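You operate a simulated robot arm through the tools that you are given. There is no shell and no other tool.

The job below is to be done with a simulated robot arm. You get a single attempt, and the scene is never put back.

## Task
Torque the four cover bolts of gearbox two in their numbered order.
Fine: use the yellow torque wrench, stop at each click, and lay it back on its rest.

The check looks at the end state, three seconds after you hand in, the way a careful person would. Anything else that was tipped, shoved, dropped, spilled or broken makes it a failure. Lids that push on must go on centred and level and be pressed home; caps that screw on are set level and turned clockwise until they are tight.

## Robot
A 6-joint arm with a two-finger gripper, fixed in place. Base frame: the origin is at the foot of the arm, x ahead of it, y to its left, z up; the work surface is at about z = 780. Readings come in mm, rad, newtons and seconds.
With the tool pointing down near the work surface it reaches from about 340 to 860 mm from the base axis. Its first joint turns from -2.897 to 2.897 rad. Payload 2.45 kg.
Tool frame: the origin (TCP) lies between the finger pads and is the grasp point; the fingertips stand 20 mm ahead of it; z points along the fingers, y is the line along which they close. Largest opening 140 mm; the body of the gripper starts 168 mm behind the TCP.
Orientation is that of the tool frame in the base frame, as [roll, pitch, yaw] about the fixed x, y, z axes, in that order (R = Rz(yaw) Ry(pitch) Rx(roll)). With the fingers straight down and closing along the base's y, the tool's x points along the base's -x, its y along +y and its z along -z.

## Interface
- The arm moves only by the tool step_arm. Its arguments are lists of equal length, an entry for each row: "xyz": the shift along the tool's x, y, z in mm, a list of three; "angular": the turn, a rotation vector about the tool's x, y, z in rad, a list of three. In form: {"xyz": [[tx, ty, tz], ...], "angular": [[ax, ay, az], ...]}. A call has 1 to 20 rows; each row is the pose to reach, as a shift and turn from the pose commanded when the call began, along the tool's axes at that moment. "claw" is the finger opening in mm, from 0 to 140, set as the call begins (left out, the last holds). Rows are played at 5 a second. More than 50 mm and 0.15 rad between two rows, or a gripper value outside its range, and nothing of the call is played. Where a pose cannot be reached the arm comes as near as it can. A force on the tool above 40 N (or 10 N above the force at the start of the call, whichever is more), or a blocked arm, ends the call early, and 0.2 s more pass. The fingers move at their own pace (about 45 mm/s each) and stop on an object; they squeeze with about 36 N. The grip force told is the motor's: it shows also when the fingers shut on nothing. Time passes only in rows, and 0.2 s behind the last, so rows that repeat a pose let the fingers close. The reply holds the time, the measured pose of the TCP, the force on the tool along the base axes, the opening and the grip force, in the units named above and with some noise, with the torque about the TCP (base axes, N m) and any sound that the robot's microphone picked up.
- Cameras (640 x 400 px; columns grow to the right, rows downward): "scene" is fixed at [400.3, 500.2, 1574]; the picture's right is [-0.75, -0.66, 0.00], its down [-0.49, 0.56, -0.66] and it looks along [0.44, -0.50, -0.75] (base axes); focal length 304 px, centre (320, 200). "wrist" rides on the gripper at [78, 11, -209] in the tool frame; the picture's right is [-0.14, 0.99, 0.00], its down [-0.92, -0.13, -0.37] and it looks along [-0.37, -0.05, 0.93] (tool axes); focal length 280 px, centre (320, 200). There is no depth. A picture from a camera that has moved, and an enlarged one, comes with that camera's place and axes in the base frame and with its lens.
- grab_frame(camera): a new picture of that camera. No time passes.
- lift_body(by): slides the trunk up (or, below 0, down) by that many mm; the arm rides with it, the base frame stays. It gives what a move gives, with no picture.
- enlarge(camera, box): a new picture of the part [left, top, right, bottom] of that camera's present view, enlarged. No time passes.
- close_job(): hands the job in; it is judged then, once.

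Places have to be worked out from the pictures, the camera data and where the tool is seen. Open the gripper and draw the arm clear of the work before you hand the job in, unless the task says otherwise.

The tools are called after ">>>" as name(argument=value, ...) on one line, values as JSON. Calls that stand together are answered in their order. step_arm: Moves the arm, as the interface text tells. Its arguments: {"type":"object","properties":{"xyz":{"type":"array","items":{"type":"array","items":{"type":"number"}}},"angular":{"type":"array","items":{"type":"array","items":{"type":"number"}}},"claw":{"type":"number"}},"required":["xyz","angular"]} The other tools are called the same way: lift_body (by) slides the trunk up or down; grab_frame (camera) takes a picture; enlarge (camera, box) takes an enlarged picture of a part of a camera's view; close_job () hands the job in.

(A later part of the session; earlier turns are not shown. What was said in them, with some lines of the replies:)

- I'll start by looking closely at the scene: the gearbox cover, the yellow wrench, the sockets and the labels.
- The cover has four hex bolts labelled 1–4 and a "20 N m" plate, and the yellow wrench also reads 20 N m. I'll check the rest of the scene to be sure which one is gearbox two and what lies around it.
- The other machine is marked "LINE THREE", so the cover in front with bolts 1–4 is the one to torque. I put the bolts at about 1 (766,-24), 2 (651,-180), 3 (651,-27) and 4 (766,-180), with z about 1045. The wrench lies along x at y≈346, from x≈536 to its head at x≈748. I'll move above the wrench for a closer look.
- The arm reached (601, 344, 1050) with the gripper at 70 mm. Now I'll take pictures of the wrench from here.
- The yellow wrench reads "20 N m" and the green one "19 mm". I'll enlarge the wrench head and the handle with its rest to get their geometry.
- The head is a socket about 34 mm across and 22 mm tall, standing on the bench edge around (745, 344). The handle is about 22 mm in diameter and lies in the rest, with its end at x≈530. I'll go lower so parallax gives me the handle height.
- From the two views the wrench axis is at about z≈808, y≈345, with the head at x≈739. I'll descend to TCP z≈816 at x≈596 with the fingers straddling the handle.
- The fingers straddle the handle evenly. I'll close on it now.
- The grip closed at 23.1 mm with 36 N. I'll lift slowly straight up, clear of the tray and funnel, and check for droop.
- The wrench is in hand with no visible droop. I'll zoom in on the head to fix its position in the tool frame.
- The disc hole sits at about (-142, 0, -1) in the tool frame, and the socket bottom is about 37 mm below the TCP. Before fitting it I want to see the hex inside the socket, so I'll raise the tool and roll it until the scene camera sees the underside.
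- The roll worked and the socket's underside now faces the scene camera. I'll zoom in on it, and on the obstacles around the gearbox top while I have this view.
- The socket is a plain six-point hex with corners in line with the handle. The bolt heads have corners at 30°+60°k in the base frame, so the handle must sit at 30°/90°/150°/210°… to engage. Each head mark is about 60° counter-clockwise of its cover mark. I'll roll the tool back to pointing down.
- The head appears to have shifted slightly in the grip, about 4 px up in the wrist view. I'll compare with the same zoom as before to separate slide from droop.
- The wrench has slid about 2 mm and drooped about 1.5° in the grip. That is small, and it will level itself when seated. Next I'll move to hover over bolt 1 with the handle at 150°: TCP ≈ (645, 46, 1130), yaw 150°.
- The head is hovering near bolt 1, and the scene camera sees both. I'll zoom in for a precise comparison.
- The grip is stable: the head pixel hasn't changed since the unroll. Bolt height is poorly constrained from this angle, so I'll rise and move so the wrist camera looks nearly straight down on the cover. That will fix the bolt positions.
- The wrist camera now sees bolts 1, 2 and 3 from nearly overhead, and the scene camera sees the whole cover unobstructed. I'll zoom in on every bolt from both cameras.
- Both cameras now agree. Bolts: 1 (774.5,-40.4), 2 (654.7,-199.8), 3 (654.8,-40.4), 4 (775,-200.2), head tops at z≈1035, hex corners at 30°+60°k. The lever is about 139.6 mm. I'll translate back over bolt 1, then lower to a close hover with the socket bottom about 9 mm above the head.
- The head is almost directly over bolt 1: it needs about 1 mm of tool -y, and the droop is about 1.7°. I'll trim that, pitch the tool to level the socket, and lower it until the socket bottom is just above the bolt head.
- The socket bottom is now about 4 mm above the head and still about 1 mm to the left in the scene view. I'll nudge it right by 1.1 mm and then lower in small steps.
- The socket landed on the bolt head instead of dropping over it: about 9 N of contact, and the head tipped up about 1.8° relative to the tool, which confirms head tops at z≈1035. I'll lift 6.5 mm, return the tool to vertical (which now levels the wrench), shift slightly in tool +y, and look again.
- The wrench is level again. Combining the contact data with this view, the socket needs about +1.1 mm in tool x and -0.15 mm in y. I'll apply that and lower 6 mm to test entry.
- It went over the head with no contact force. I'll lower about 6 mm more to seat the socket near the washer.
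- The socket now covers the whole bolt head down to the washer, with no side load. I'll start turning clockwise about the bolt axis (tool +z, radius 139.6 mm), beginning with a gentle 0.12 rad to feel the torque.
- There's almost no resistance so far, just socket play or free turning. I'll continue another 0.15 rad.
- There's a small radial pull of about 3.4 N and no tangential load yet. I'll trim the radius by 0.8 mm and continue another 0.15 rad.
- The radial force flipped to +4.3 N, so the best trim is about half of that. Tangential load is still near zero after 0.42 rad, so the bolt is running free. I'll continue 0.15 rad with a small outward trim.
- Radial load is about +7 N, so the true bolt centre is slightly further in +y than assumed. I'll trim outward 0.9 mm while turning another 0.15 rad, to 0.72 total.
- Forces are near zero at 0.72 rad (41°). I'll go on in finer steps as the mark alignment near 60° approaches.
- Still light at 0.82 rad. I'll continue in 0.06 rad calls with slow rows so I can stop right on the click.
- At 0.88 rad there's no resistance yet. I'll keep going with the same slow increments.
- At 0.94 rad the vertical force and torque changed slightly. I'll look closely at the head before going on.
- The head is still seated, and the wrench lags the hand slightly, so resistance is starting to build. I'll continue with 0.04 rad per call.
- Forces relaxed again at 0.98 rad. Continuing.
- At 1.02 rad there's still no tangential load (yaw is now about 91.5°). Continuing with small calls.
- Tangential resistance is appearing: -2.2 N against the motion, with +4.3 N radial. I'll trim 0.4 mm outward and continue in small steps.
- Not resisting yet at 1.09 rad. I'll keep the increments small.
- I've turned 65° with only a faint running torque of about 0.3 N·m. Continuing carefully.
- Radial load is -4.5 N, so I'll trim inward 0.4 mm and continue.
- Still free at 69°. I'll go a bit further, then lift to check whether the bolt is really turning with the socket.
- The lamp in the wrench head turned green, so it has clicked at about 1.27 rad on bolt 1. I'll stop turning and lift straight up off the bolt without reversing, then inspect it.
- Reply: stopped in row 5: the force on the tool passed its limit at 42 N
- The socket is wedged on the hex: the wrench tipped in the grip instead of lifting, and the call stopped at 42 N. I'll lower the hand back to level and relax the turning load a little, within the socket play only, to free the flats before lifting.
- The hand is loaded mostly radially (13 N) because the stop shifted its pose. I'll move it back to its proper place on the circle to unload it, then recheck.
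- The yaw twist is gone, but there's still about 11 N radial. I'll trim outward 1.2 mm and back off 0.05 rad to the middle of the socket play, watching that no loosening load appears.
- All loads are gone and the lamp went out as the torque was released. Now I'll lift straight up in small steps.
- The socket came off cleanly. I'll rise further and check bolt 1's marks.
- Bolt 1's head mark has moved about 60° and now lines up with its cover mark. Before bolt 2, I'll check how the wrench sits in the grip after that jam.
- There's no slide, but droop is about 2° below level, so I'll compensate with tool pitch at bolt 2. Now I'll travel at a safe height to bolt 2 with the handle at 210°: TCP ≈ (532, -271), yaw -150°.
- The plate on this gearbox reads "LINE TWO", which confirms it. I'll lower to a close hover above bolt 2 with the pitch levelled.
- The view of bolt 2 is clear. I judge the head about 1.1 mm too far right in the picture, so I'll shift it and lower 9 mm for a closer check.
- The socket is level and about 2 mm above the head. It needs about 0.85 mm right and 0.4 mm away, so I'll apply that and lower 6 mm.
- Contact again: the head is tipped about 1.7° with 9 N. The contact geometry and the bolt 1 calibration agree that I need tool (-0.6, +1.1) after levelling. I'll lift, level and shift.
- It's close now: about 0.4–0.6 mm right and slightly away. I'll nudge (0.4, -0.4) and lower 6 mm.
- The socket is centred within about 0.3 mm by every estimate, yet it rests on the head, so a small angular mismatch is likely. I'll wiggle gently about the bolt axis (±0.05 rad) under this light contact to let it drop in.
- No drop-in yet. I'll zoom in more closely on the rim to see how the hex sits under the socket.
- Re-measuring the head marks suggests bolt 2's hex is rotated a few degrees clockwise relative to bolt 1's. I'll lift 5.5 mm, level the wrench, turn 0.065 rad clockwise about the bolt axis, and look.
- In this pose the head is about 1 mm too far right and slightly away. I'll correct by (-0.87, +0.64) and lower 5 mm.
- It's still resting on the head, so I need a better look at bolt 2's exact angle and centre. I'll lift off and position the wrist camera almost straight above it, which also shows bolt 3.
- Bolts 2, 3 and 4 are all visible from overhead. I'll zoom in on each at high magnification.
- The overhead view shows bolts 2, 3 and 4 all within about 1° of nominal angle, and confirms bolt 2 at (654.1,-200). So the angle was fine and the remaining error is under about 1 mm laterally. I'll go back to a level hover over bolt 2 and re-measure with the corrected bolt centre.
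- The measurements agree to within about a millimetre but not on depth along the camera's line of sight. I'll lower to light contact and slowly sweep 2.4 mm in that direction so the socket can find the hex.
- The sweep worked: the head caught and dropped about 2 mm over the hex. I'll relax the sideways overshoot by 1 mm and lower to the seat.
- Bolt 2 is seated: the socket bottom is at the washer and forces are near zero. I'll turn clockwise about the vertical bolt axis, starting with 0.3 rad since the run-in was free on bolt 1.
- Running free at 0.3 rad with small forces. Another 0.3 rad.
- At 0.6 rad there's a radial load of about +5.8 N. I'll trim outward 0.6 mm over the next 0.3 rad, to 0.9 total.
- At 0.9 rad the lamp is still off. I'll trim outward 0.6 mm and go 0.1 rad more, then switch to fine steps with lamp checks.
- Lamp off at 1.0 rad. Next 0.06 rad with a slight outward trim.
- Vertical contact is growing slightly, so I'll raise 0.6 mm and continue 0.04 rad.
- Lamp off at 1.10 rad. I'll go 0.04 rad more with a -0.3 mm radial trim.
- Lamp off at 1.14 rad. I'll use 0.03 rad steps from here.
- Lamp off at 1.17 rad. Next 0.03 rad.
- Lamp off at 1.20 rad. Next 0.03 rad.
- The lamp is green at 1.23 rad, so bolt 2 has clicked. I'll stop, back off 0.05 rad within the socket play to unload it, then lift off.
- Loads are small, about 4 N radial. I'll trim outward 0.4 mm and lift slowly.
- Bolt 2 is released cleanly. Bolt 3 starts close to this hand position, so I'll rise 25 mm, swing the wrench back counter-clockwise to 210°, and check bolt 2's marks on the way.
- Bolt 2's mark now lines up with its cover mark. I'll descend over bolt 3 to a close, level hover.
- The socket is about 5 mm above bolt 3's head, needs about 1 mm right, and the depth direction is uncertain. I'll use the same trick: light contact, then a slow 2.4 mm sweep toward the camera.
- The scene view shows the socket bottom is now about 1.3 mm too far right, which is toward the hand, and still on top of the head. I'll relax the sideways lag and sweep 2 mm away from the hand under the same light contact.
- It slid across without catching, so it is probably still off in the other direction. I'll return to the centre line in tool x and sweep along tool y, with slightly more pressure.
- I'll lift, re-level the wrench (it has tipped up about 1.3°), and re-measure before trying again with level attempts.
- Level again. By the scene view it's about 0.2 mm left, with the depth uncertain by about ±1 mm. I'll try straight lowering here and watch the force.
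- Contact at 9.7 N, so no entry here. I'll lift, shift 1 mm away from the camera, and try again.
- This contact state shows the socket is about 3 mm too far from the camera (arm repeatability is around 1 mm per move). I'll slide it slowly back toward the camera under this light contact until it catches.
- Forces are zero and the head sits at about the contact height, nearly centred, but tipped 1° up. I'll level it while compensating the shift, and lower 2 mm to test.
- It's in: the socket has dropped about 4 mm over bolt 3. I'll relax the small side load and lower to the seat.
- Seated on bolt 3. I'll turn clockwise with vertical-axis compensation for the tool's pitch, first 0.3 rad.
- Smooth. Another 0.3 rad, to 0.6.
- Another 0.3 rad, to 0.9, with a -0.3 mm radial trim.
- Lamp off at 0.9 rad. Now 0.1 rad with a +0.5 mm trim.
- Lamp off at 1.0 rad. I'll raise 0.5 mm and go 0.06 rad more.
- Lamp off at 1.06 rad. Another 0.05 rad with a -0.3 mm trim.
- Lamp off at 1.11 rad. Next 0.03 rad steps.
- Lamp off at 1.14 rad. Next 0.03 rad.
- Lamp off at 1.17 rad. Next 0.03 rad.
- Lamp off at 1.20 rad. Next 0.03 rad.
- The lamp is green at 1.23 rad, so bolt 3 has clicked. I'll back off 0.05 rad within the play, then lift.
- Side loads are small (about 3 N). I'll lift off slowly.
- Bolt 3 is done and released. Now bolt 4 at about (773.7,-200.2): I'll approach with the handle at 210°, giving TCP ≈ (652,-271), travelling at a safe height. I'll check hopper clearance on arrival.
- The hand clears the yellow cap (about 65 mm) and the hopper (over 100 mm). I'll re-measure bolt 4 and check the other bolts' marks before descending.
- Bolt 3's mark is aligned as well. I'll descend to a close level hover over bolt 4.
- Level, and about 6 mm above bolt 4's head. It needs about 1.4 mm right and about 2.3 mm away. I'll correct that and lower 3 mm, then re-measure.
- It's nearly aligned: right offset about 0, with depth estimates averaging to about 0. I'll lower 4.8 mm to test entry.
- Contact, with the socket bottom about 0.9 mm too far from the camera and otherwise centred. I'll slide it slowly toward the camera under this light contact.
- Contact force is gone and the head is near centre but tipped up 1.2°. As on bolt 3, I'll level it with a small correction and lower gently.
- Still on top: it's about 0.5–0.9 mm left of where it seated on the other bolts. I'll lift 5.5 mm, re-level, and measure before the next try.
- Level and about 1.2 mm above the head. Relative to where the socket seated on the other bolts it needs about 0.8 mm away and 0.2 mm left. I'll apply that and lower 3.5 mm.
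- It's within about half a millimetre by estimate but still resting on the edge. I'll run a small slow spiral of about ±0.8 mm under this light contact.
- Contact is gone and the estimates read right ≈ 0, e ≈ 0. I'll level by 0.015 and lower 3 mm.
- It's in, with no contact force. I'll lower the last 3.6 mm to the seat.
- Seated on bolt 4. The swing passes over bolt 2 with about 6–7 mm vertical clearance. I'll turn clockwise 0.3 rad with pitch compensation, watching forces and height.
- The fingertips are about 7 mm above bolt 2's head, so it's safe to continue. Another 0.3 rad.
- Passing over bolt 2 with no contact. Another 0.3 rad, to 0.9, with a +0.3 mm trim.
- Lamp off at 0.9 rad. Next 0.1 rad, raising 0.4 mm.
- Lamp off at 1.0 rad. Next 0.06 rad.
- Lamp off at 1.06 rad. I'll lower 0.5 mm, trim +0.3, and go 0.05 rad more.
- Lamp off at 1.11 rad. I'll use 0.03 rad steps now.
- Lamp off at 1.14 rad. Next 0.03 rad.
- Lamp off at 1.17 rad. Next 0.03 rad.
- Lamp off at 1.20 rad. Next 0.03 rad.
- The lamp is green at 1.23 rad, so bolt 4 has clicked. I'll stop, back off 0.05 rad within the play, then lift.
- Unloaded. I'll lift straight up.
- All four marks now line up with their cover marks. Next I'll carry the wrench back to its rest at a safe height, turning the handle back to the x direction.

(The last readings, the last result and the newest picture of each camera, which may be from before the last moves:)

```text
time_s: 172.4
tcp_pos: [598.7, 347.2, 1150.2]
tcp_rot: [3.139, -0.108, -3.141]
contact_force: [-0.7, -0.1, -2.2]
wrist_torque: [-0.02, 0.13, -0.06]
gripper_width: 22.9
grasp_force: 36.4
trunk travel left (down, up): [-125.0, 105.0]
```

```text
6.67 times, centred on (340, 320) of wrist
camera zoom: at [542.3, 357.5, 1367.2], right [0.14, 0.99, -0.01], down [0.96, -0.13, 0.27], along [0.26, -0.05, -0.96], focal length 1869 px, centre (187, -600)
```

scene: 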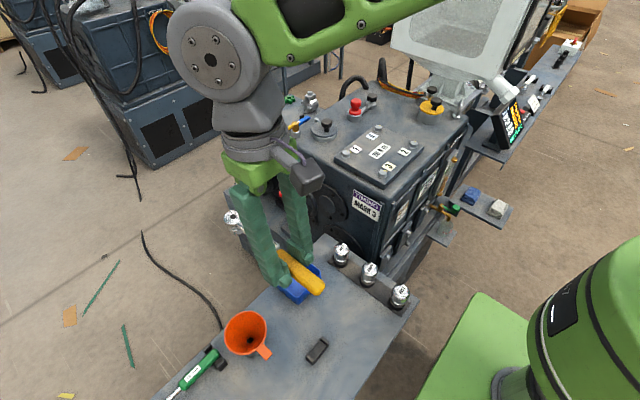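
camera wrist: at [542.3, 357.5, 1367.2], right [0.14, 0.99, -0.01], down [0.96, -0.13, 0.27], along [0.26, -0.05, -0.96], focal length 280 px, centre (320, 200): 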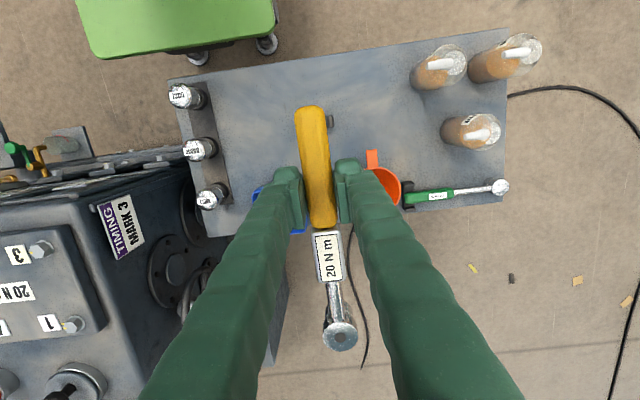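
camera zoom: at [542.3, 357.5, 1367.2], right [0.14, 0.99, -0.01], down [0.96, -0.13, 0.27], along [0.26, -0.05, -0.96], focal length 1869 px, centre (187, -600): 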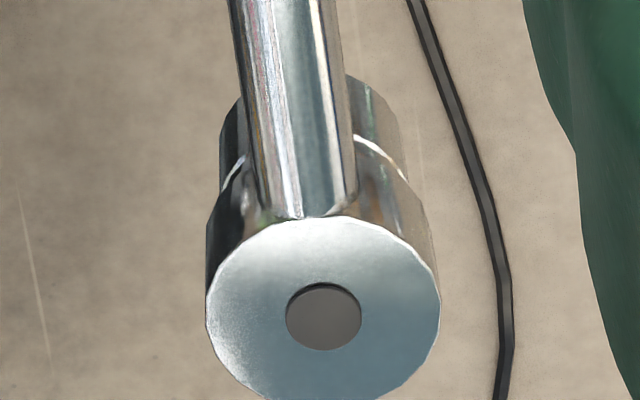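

Above the bench at (598, 347, 1150). I'll descend to z≈900, level the wrench, and check alignment with the rest.

>>> step_arm(xyz=[[-4.7, -0.3, 41.4], [-9.4, -0.6, 82.8], [-14.2, -0.9, 124.2], [-18.9, -1.1, 165.6], [-23.6, -1.4, 207], [-28.3, -1.7, 248.4], [-28.3, -1.7, 248.4]], angular=[[0, -0.003, 0], [0, -0.006, 0], [0, -0.01, 0], [0, -0.014, 0], [0, -0.016, 0], [0, -0.016, 0], [0, -0.016, 0]])

>>> grab_frame(camera="wrist")

>>> enlarge(camera="scene", box=[220, 240, 360, 380])

>>> enlarge(camera="wrist", box=[300, 290, 380, 350])

>>> enlarge(camera="wrist", box=[270, 60, 390, 160])

```text
time_s: 174.0
tcp_pos: [598.7, 344.5, 900.3]
tcp_rot: [3.14, -0.093, -3.141]
contact_force: [0.4, 0.3, -2.6]
wrist_torque: [0.01, 0.14, -0.02]
gripper_width: 22.8
grasp_force: 36.0
trunk travel left (down, up): [-125.0, 105.0]
```

```text
taken
camera wrist: at [539.3, 355.1, 1115.2], right [0.14, 0.99, -0.01], down [0.95, -0.13, 0.28], along [0.28, -0.05, -0.96], focal length 280 px, centre (320, 200)
```

wrist: 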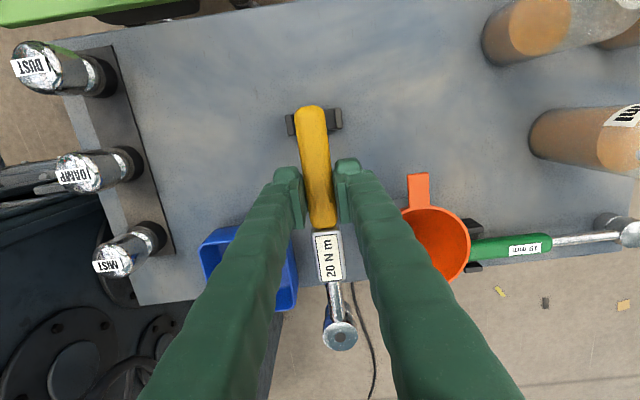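

```text
2.86 times, centred on (290, 310) of scene
camera zoom: at [400.3, 500.2, 1574.0], right [-0.75, -0.66, 0.0], down [-0.49, 0.56, -0.66], along [0.44, -0.5, -0.75], focal length 867 px, centre (406, -114)
```

zoom: 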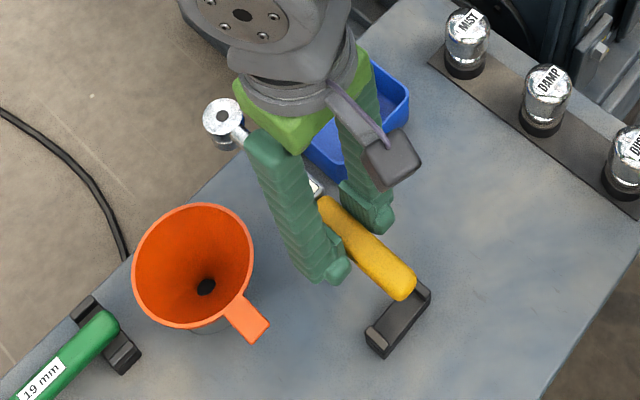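

```text
6.67 times, centred on (340, 320) of wrist
camera zoom: at [539.3, 355.1, 1115.2], right [0.14, 0.99, -0.01], down [0.95, -0.13, 0.28], along [0.28, -0.05, -0.96], focal length 1869 px, centre (187, -600)
```

zoom: 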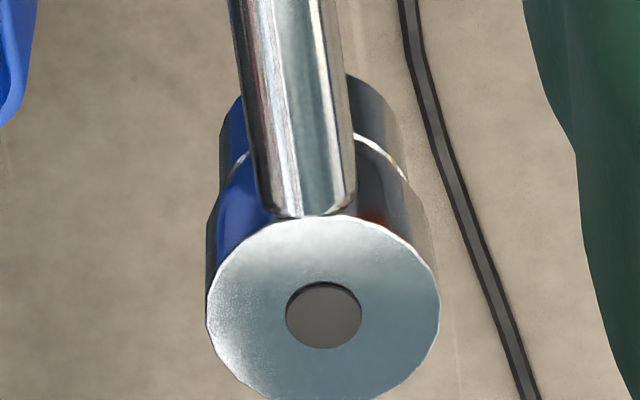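

```text
4.00 times, centred on (330, 110) of wrist
camera zoom: at [539.3, 355.1, 1115.2], right [0.14, 0.99, -0.01], down [0.95, -0.13, 0.28], along [0.28, -0.05, -0.96], focal length 1122 px, centre (280, 560)
```

zoom: 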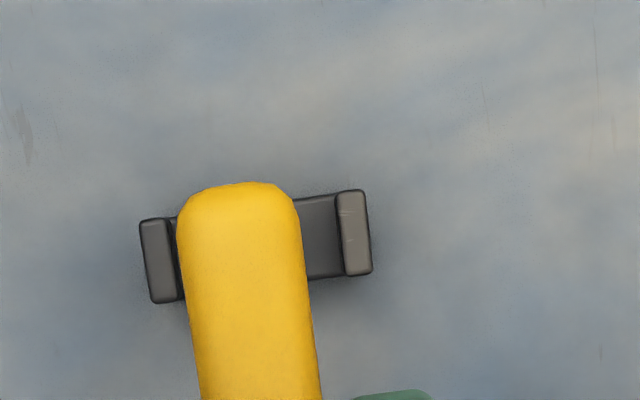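

The handle axis (y≈344.4) lines up with the rest (y≈344.4), and the tail is at x≈529 as it was originally. I'll lower gently to where it was gripped, with TCP z≈817.5.

>>> step_arm(xyz=[[-2.8, 0.1, 30], [-5.6, 0.2, 60], [-7.0, 0.2, 74], [-7.3, 0.2, 78], [-7.5, 0.2, 80.3], [-7.5, 0.2, 80.3]], angular=[[0, 0, 0], [0, 0, 0], [0, 0, 0], [0, 0, 0], [0, 0, 0], [0, 0, 0]])

>>> grab_frame(camera="wrist")

>>> enlarge(camera="scene", box=[240, 270, 340, 370])

>>> enlarge(camera="wrist", box=[300, 290, 380, 350])

```text
time_s: 175.4
tcp_pos: [598.6, 345.0, 821.0]
tcp_rot: [3.14, -0.092, -3.14]
contact_force: [-0.4, -1.1, 0.6]
wrist_torque: [-0.07, 0.02, -0.08]
gripper_width: 22.9
grasp_force: 35.8
trunk travel left (down, up): [-125.0, 105.0]
```

```text
taken
camera wrist: at [539.8, 355.6, 1035.7], right [0.14, 0.99, -0.01], down [0.95, -0.13, 0.28], along [0.28, -0.05, -0.96], focal length 280 px, centre (320, 200)
```

wrist: 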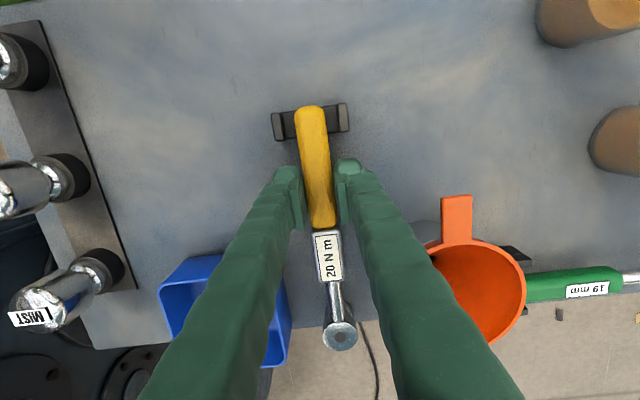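

```text
4.00 times, centred on (290, 320) of scene
camera zoom: at [400.3, 500.2, 1574.0], right [-0.75, -0.66, 0.0], down [-0.49, 0.56, -0.66], along [0.44, -0.5, -0.75], focal length 1214 px, centre (440, -280)
```

zoom: 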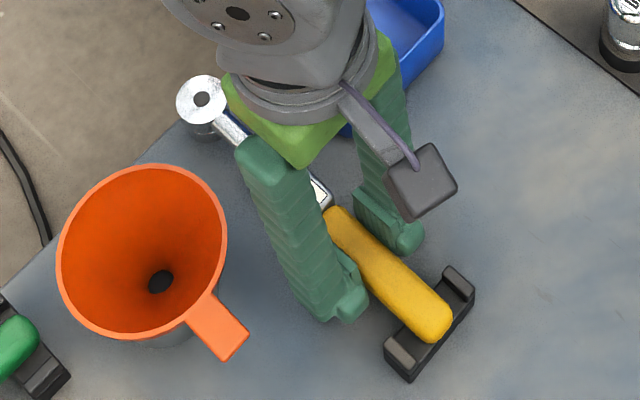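

```text
6.67 times, centred on (340, 320) of wrist
camera zoom: at [539.8, 355.6, 1035.7], right [0.14, 0.99, -0.01], down [0.95, -0.13, 0.28], along [0.28, -0.05, -0.96], focal length 1869 px, centre (187, -600)
```

zoom: 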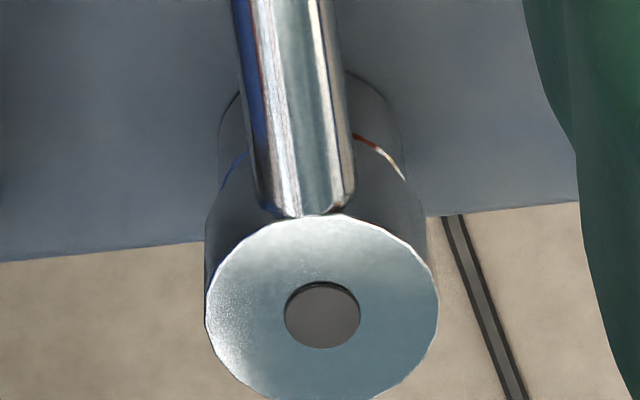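

Something just touched, about 3 N of support at TCP z≈821. I'll lower another 1.2 mm and see which end is touching.

>>> step_arm(xyz=[[-0.05, 0, 0.6], [-0.1, 0, 1.2], [-0.1, 0, 1.2]], angular=[[0, 0, 0], [0, 0, 0], [0, 0, 0]])

>>> enlarge(camera="wrist", box=[300, 290, 380, 350])

>>> enlarge(camera="scene", box=[290, 330, 340, 370])

>>> enlarge(camera="scene", box=[250, 280, 290, 310])

```text
time_s: 176.2
tcp_pos: [599.4, 345.6, 820.2]
tcp_rot: [3.14, -0.093, -3.14]
contact_force: [-4.6, -0.8, 12.9]
wrist_torque: [-0.04, 0.23, -0.06]
gripper_width: 23.0
grasp_force: 36.1
trunk travel left (down, up): [-125.0, 105.0]
```

```text
6.67 times, centred on (340, 320) of wrist
camera zoom: at [539.7, 355.5, 1035.6], right [0.14, 0.99, -0.01], down [0.95, -0.13, 0.28], along [0.28, -0.05, -0.96], focal length 1869 px, centre (187, -600)
```

zoom: 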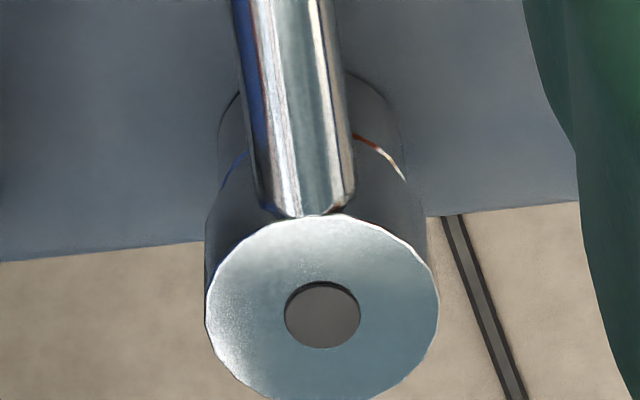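

```text
10.00 times, centred on (315, 350) of scene
camera zoom: at [400.3, 500.2, 1574.0], right [-0.75, -0.66, 0.0], down [-0.49, 0.56, -0.66], along [0.44, -0.5, -0.75], focal length 3035 px, centre (370, -1300)
```

zoom: 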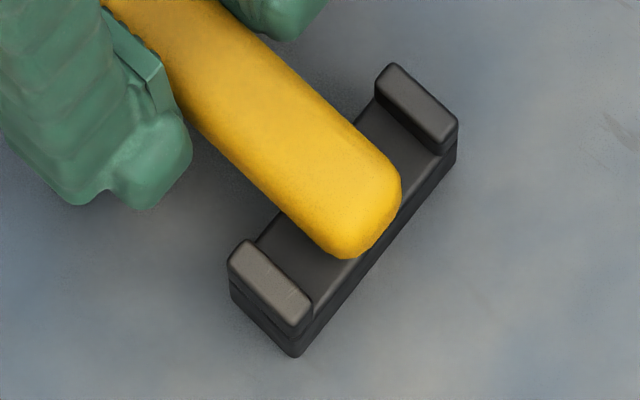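

```text
13.33 times, centred on (270, 295) of scene
camera zoom: at [400.3, 500.2, 1574.0], right [-0.75, -0.66, 0.0], down [-0.49, 0.56, -0.66], along [0.44, -0.5, -0.75], focal length 4047 px, centre (987, -1067)
```

zoom: 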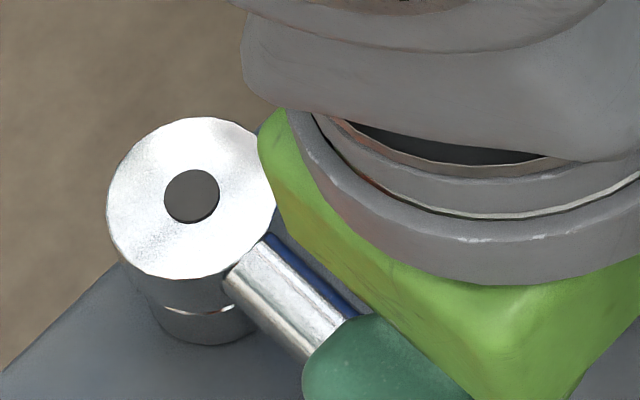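

Both ends are now supported (force rose with no tilt). The head is back at (739, 344) on the bench and the tail is in the rest, as originally found. I'll ease off the press by 1 mm, then open.

>>> step_arm(xyz=[[0.05, 0, -0.5], [0.09, 0, -1.0], [0.09, 0, -1.0]], angular=[[0, 0, 0], [0, 0, 0], [0, 0, 0]])

```text
time_s: 177.0
tcp_pos: [600.0, 344.9, 820.9]
tcp_rot: [3.14, -0.093, 3.141]
contact_force: [-4.0, 2.7, 6.6]
wrist_torque: [0.03, -0.02, -0.08]
gripper_width: 22.8
grasp_force: 35.7
trunk travel left (down, up): [-125.0, 105.0]
```

It's still pressing about 9 N, so I'll ease another 0.6 mm.

>>> step_arm(xyz=[[0.03, 0, -0.3], [0.06, 0, -0.6], [0.06, 0, -0.6]], angular=[[0, 0, 0], [0, 0, 0], [0, 0, 0]])

```text
time_s: 177.8
tcp_pos: [599.3, 344.8, 820.2]
tcp_rot: [3.141, -0.092, 3.14]
contact_force: [-1.3, 0.6, -1.7]
wrist_torque: [0.0, 0.0, 0.0]
gripper_width: 22.8
grasp_force: 36.1
trunk travel left (down, up): [-125.0, 105.0]
```

Forces are now almost nil, with the wrench just resting. I'll open the gripper to 46 mm while holding still.

>>> step_arm(xyz=[[0, 0, 0], [0, 0, 0], [0, 0, 0], [0, 0, 0]], angular=[[0, 0, 0], [0, 0, 0], [0, 0, 0], [0, 0, 0]], claw=46)

>>> enlarge(camera="wrist", box=[240, 90, 400, 350])

>>> enlarge(camera="scene", box=[240, 270, 340, 370])

```text
time_s: 178.8
tcp_pos: [599.7, 345.2, 820.7]
tcp_rot: [3.141, -0.093, 3.141]
contact_force: [0.9, 0.0, 0.1]
wrist_torque: [0.0, 0.0, 0.0]
gripper_width: 46.1
grasp_force: 0.0
trunk travel left (down, up): [-125.0, 105.0]
```

```text
1.54 times, centred on (320, 220) of wrist
camera zoom: at [540.4, 355.6, 1036.2], right [0.14, 0.99, -0.01], down [0.95, -0.13, 0.28], along [0.28, -0.05, -0.96], focal length 431 px, centre (320, 169)
```

zoom: 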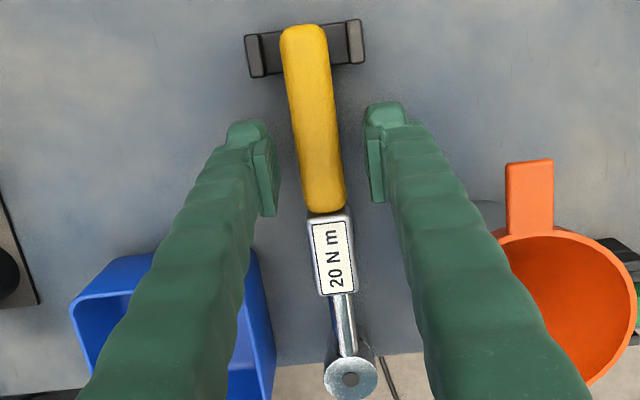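

```text
4.00 times, centred on (290, 320) of scene
camera zoom: at [400.3, 500.2, 1574.0], right [-0.75, -0.66, 0.0], down [-0.49, 0.56, -0.66], along [0.44, -0.5, -0.75], focal length 1214 px, centre (440, -280)
```

zoom: 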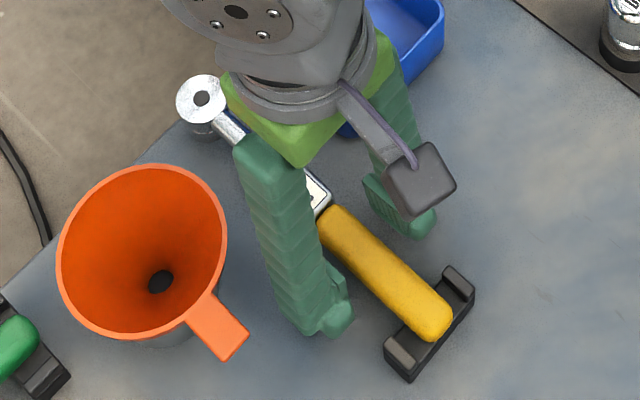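

The wrench stays in place on its rest. I'll withdraw straight up, slowly at first.

>>> step_arm(xyz=[[0.9, 0, -10], [2.3, 0, -25], [4.7, 0, -50], [8.4, 0, -90], [12.6, 0, -135], [16.8, 0, -180], [21.0, 0, -225], [25.2, 0, -270], [25.2, 0, -270]], angular=[[0, 0, 0], [0, 0, 0], [0, 0, 0], [0, 0, 0], [0, 0, 0], [0, 0, 0], [0, 0, 0], [0, 0, 0], [0, 0, 0]])

>>> grab_frame(camera="wrist")

>>> grab_frame(camera="scene")

```text
time_s: 180.8
tcp_pos: [599.1, 344.7, 1092.9]
tcp_rot: [-3.141, -0.092, -3.14]
contact_force: [0.4, 1.1, -0.4]
wrist_torque: [-0.02, 0.0, -0.01]
gripper_width: 46.3
grasp_force: 0.0
trunk travel left (down, up): [-125.0, 105.0]
```

```text
taken
camera wrist: at [539.7, 355.3, 1308.0], right [0.14, 0.99, -0.01], down [0.95, -0.13, 0.28], along [0.28, -0.05, -0.96], focal length 280 px, centre (320, 200)
```

wrist: 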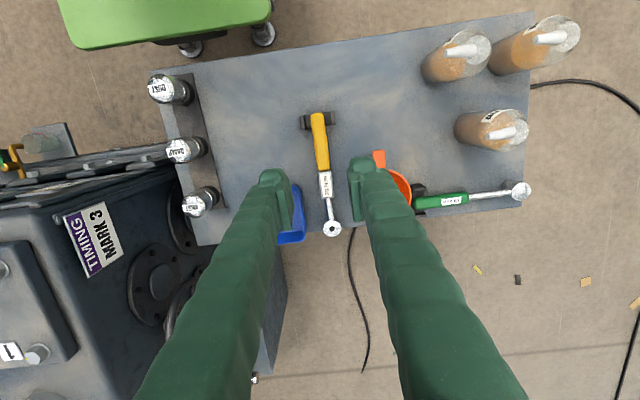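

```text
taken
```

scene: 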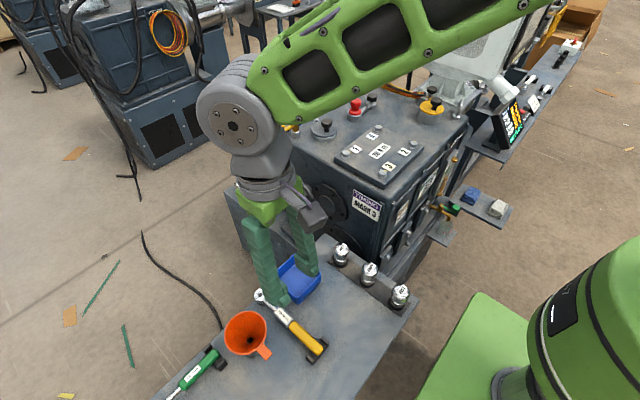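

The wrench is back on its rest and nothing else has moved. I'll retreat to the starting pose and do a final check of the bolts.

>>> step_arm(xyz=[[-2.5, -20, -29], [-5, -40, -58], [-7.5, -60.5, -86.6], [-10, -80.7, -115.5], [-12.5, -100.8, -144.3], [-15, -121, -173.2], [-15, -121, -173.2]], angular=[[0, -0.0155, 0], [0, -0.031, 0], [0, -0.0465, 0], [0, -0.062, 0], [0, -0.0775, 0], [0, -0.093, 0], [0, -0.093, 0]], claw=140)

>>> grab_frame(camera="scene")

>>> enlarge(camera="scene", box=[220, 230, 420, 380])

>>> enlarge(camera="scene", box=[330, 140, 362, 160])

>>> enlarge(camera="scene", box=[364, 162, 396, 182])

>>> enlarge(camera="scene", box=[396, 134, 428, 154])

>>> enlarge(camera="scene", box=[300, 80, 460, 200])

```text
time_s: 182.4
tcp_pos: [630.0, 224.9, 1262.4]
tcp_rot: [3.142, 0.0, 3.141]
contact_force: [0.1, -1.2, 0.0]
wrist_torque: [0.0, 0.0, 0.01]
gripper_width: 140.0
grasp_force: 0.0
trunk travel left (down, up): [-125.0, 105.0]
```

```text
taken
```

scene: 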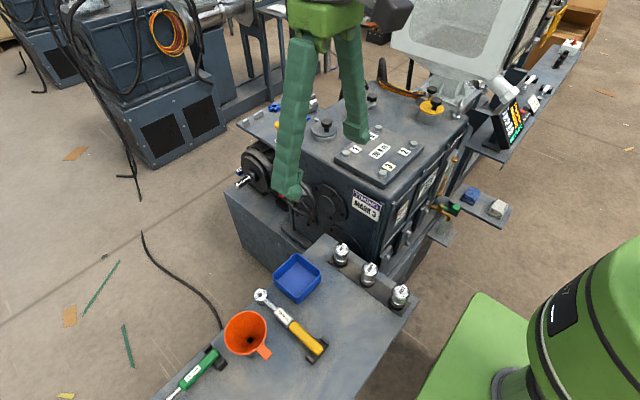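

```text
2.67 times, centred on (320, 305) of scene
camera zoom: at [400.3, 500.2, 1574.0], right [-0.75, -0.66, 0.0], down [-0.49, 0.56, -0.66], along [0.44, -0.5, -0.75], focal length 809 px, centre (320, -80)
```

zoom: 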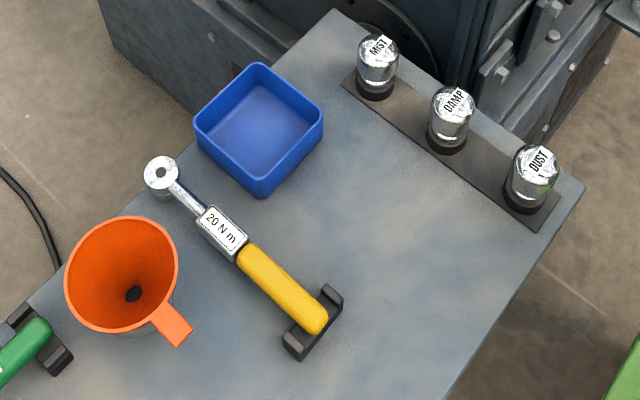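

```text
16.00 times, centred on (346, 150) of scene
camera zoom: at [400.3, 500.2, 1574.0], right [-0.75, -0.66, 0.0], down [-0.49, 0.56, -0.66], along [0.44, -0.5, -0.75], focal length 4856 px, centre (-96, 1000)
```

zoom: 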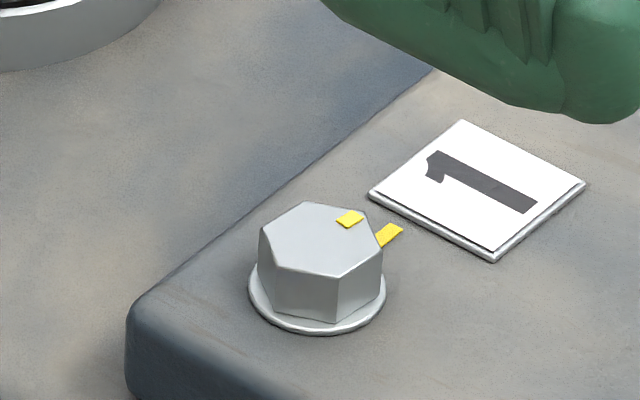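

```text
16.00 times, centred on (380, 172) of scene
camera zoom: at [400.3, 500.2, 1574.0], right [-0.75, -0.66, 0.0], down [-0.49, 0.56, -0.66], along [0.44, -0.5, -0.75], focal length 4856 px, centre (-640, 648)
```

zoom: 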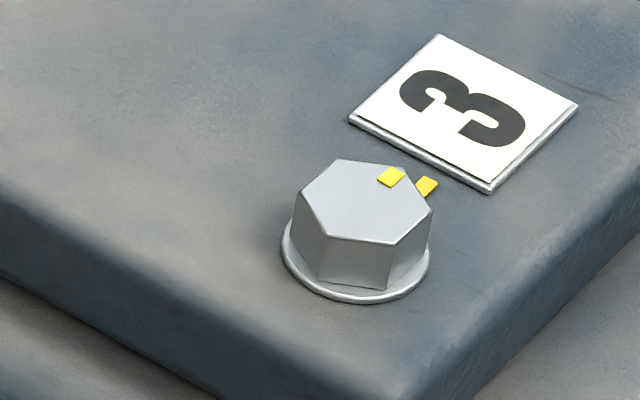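

```text
16.00 times, centred on (412, 144) of scene
camera zoom: at [400.3, 500.2, 1574.0], right [-0.75, -0.66, 0.0], down [-0.49, 0.56, -0.66], along [0.44, -0.5, -0.75], focal length 4856 px, centre (-1152, 1096)
```

zoom: 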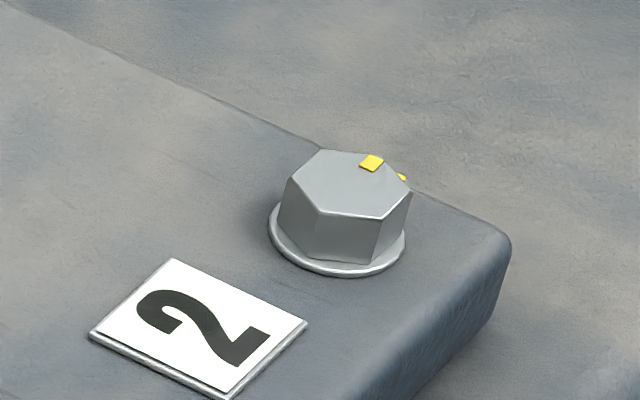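

```text
3.33 times, centred on (380, 140) of scene
camera zoom: at [400.3, 500.2, 1574.0], right [-0.75, -0.66, 0.0], down [-0.49, 0.56, -0.66], along [0.44, -0.5, -0.75], focal length 1012 px, centre (120, 400)
```

zoom: 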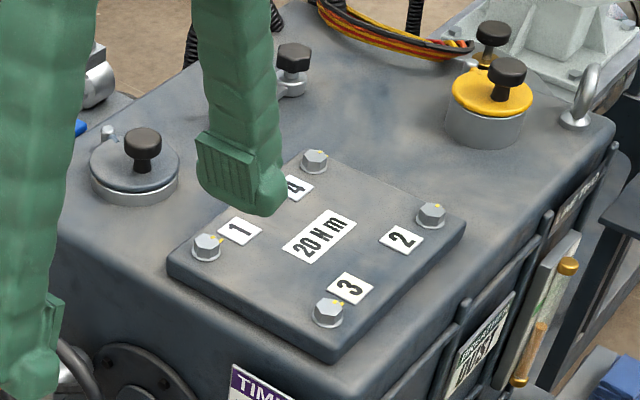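

I checked everything before handing in. All four bolts' head marks line up with their cover marks. The wrench is back on its rest where it was found, nothing else has moved, and the arm is clear with the gripper open. Handing in now.

>>> close_job()

```text
The job is handed in.
```

I torqued the four cover bolts of gearbox two in order (1, 2, 3, 4) with the yellow wrench, and the job is handed in. On each bolt I stopped when the lamp in the wrench head turned green. The microphone reported no click sound, so I took that lamp as the click.

- **Bolts:** Each head turned about 60°, and its yellow mark now lines up with the mark on the cover.
- **Bolt 1:** I was using coarser steps there, so it may have gone up to 3° past the click. It sits a few degrees further round than the others.
- **Wedged socket on bolt 1:** After the click the socket stuck on the head and the lift stopped at the 42 N force limit. I lowered it again, eased back about 3° within the socket's play, and it lifted off cleanly. I released the other three the same way.
- **Wrench:** It is back on its rest in the position I found it.
- **Surroundings:** In the final pictures nothing else had moved. The arm is back at its start pose with the gripper open.
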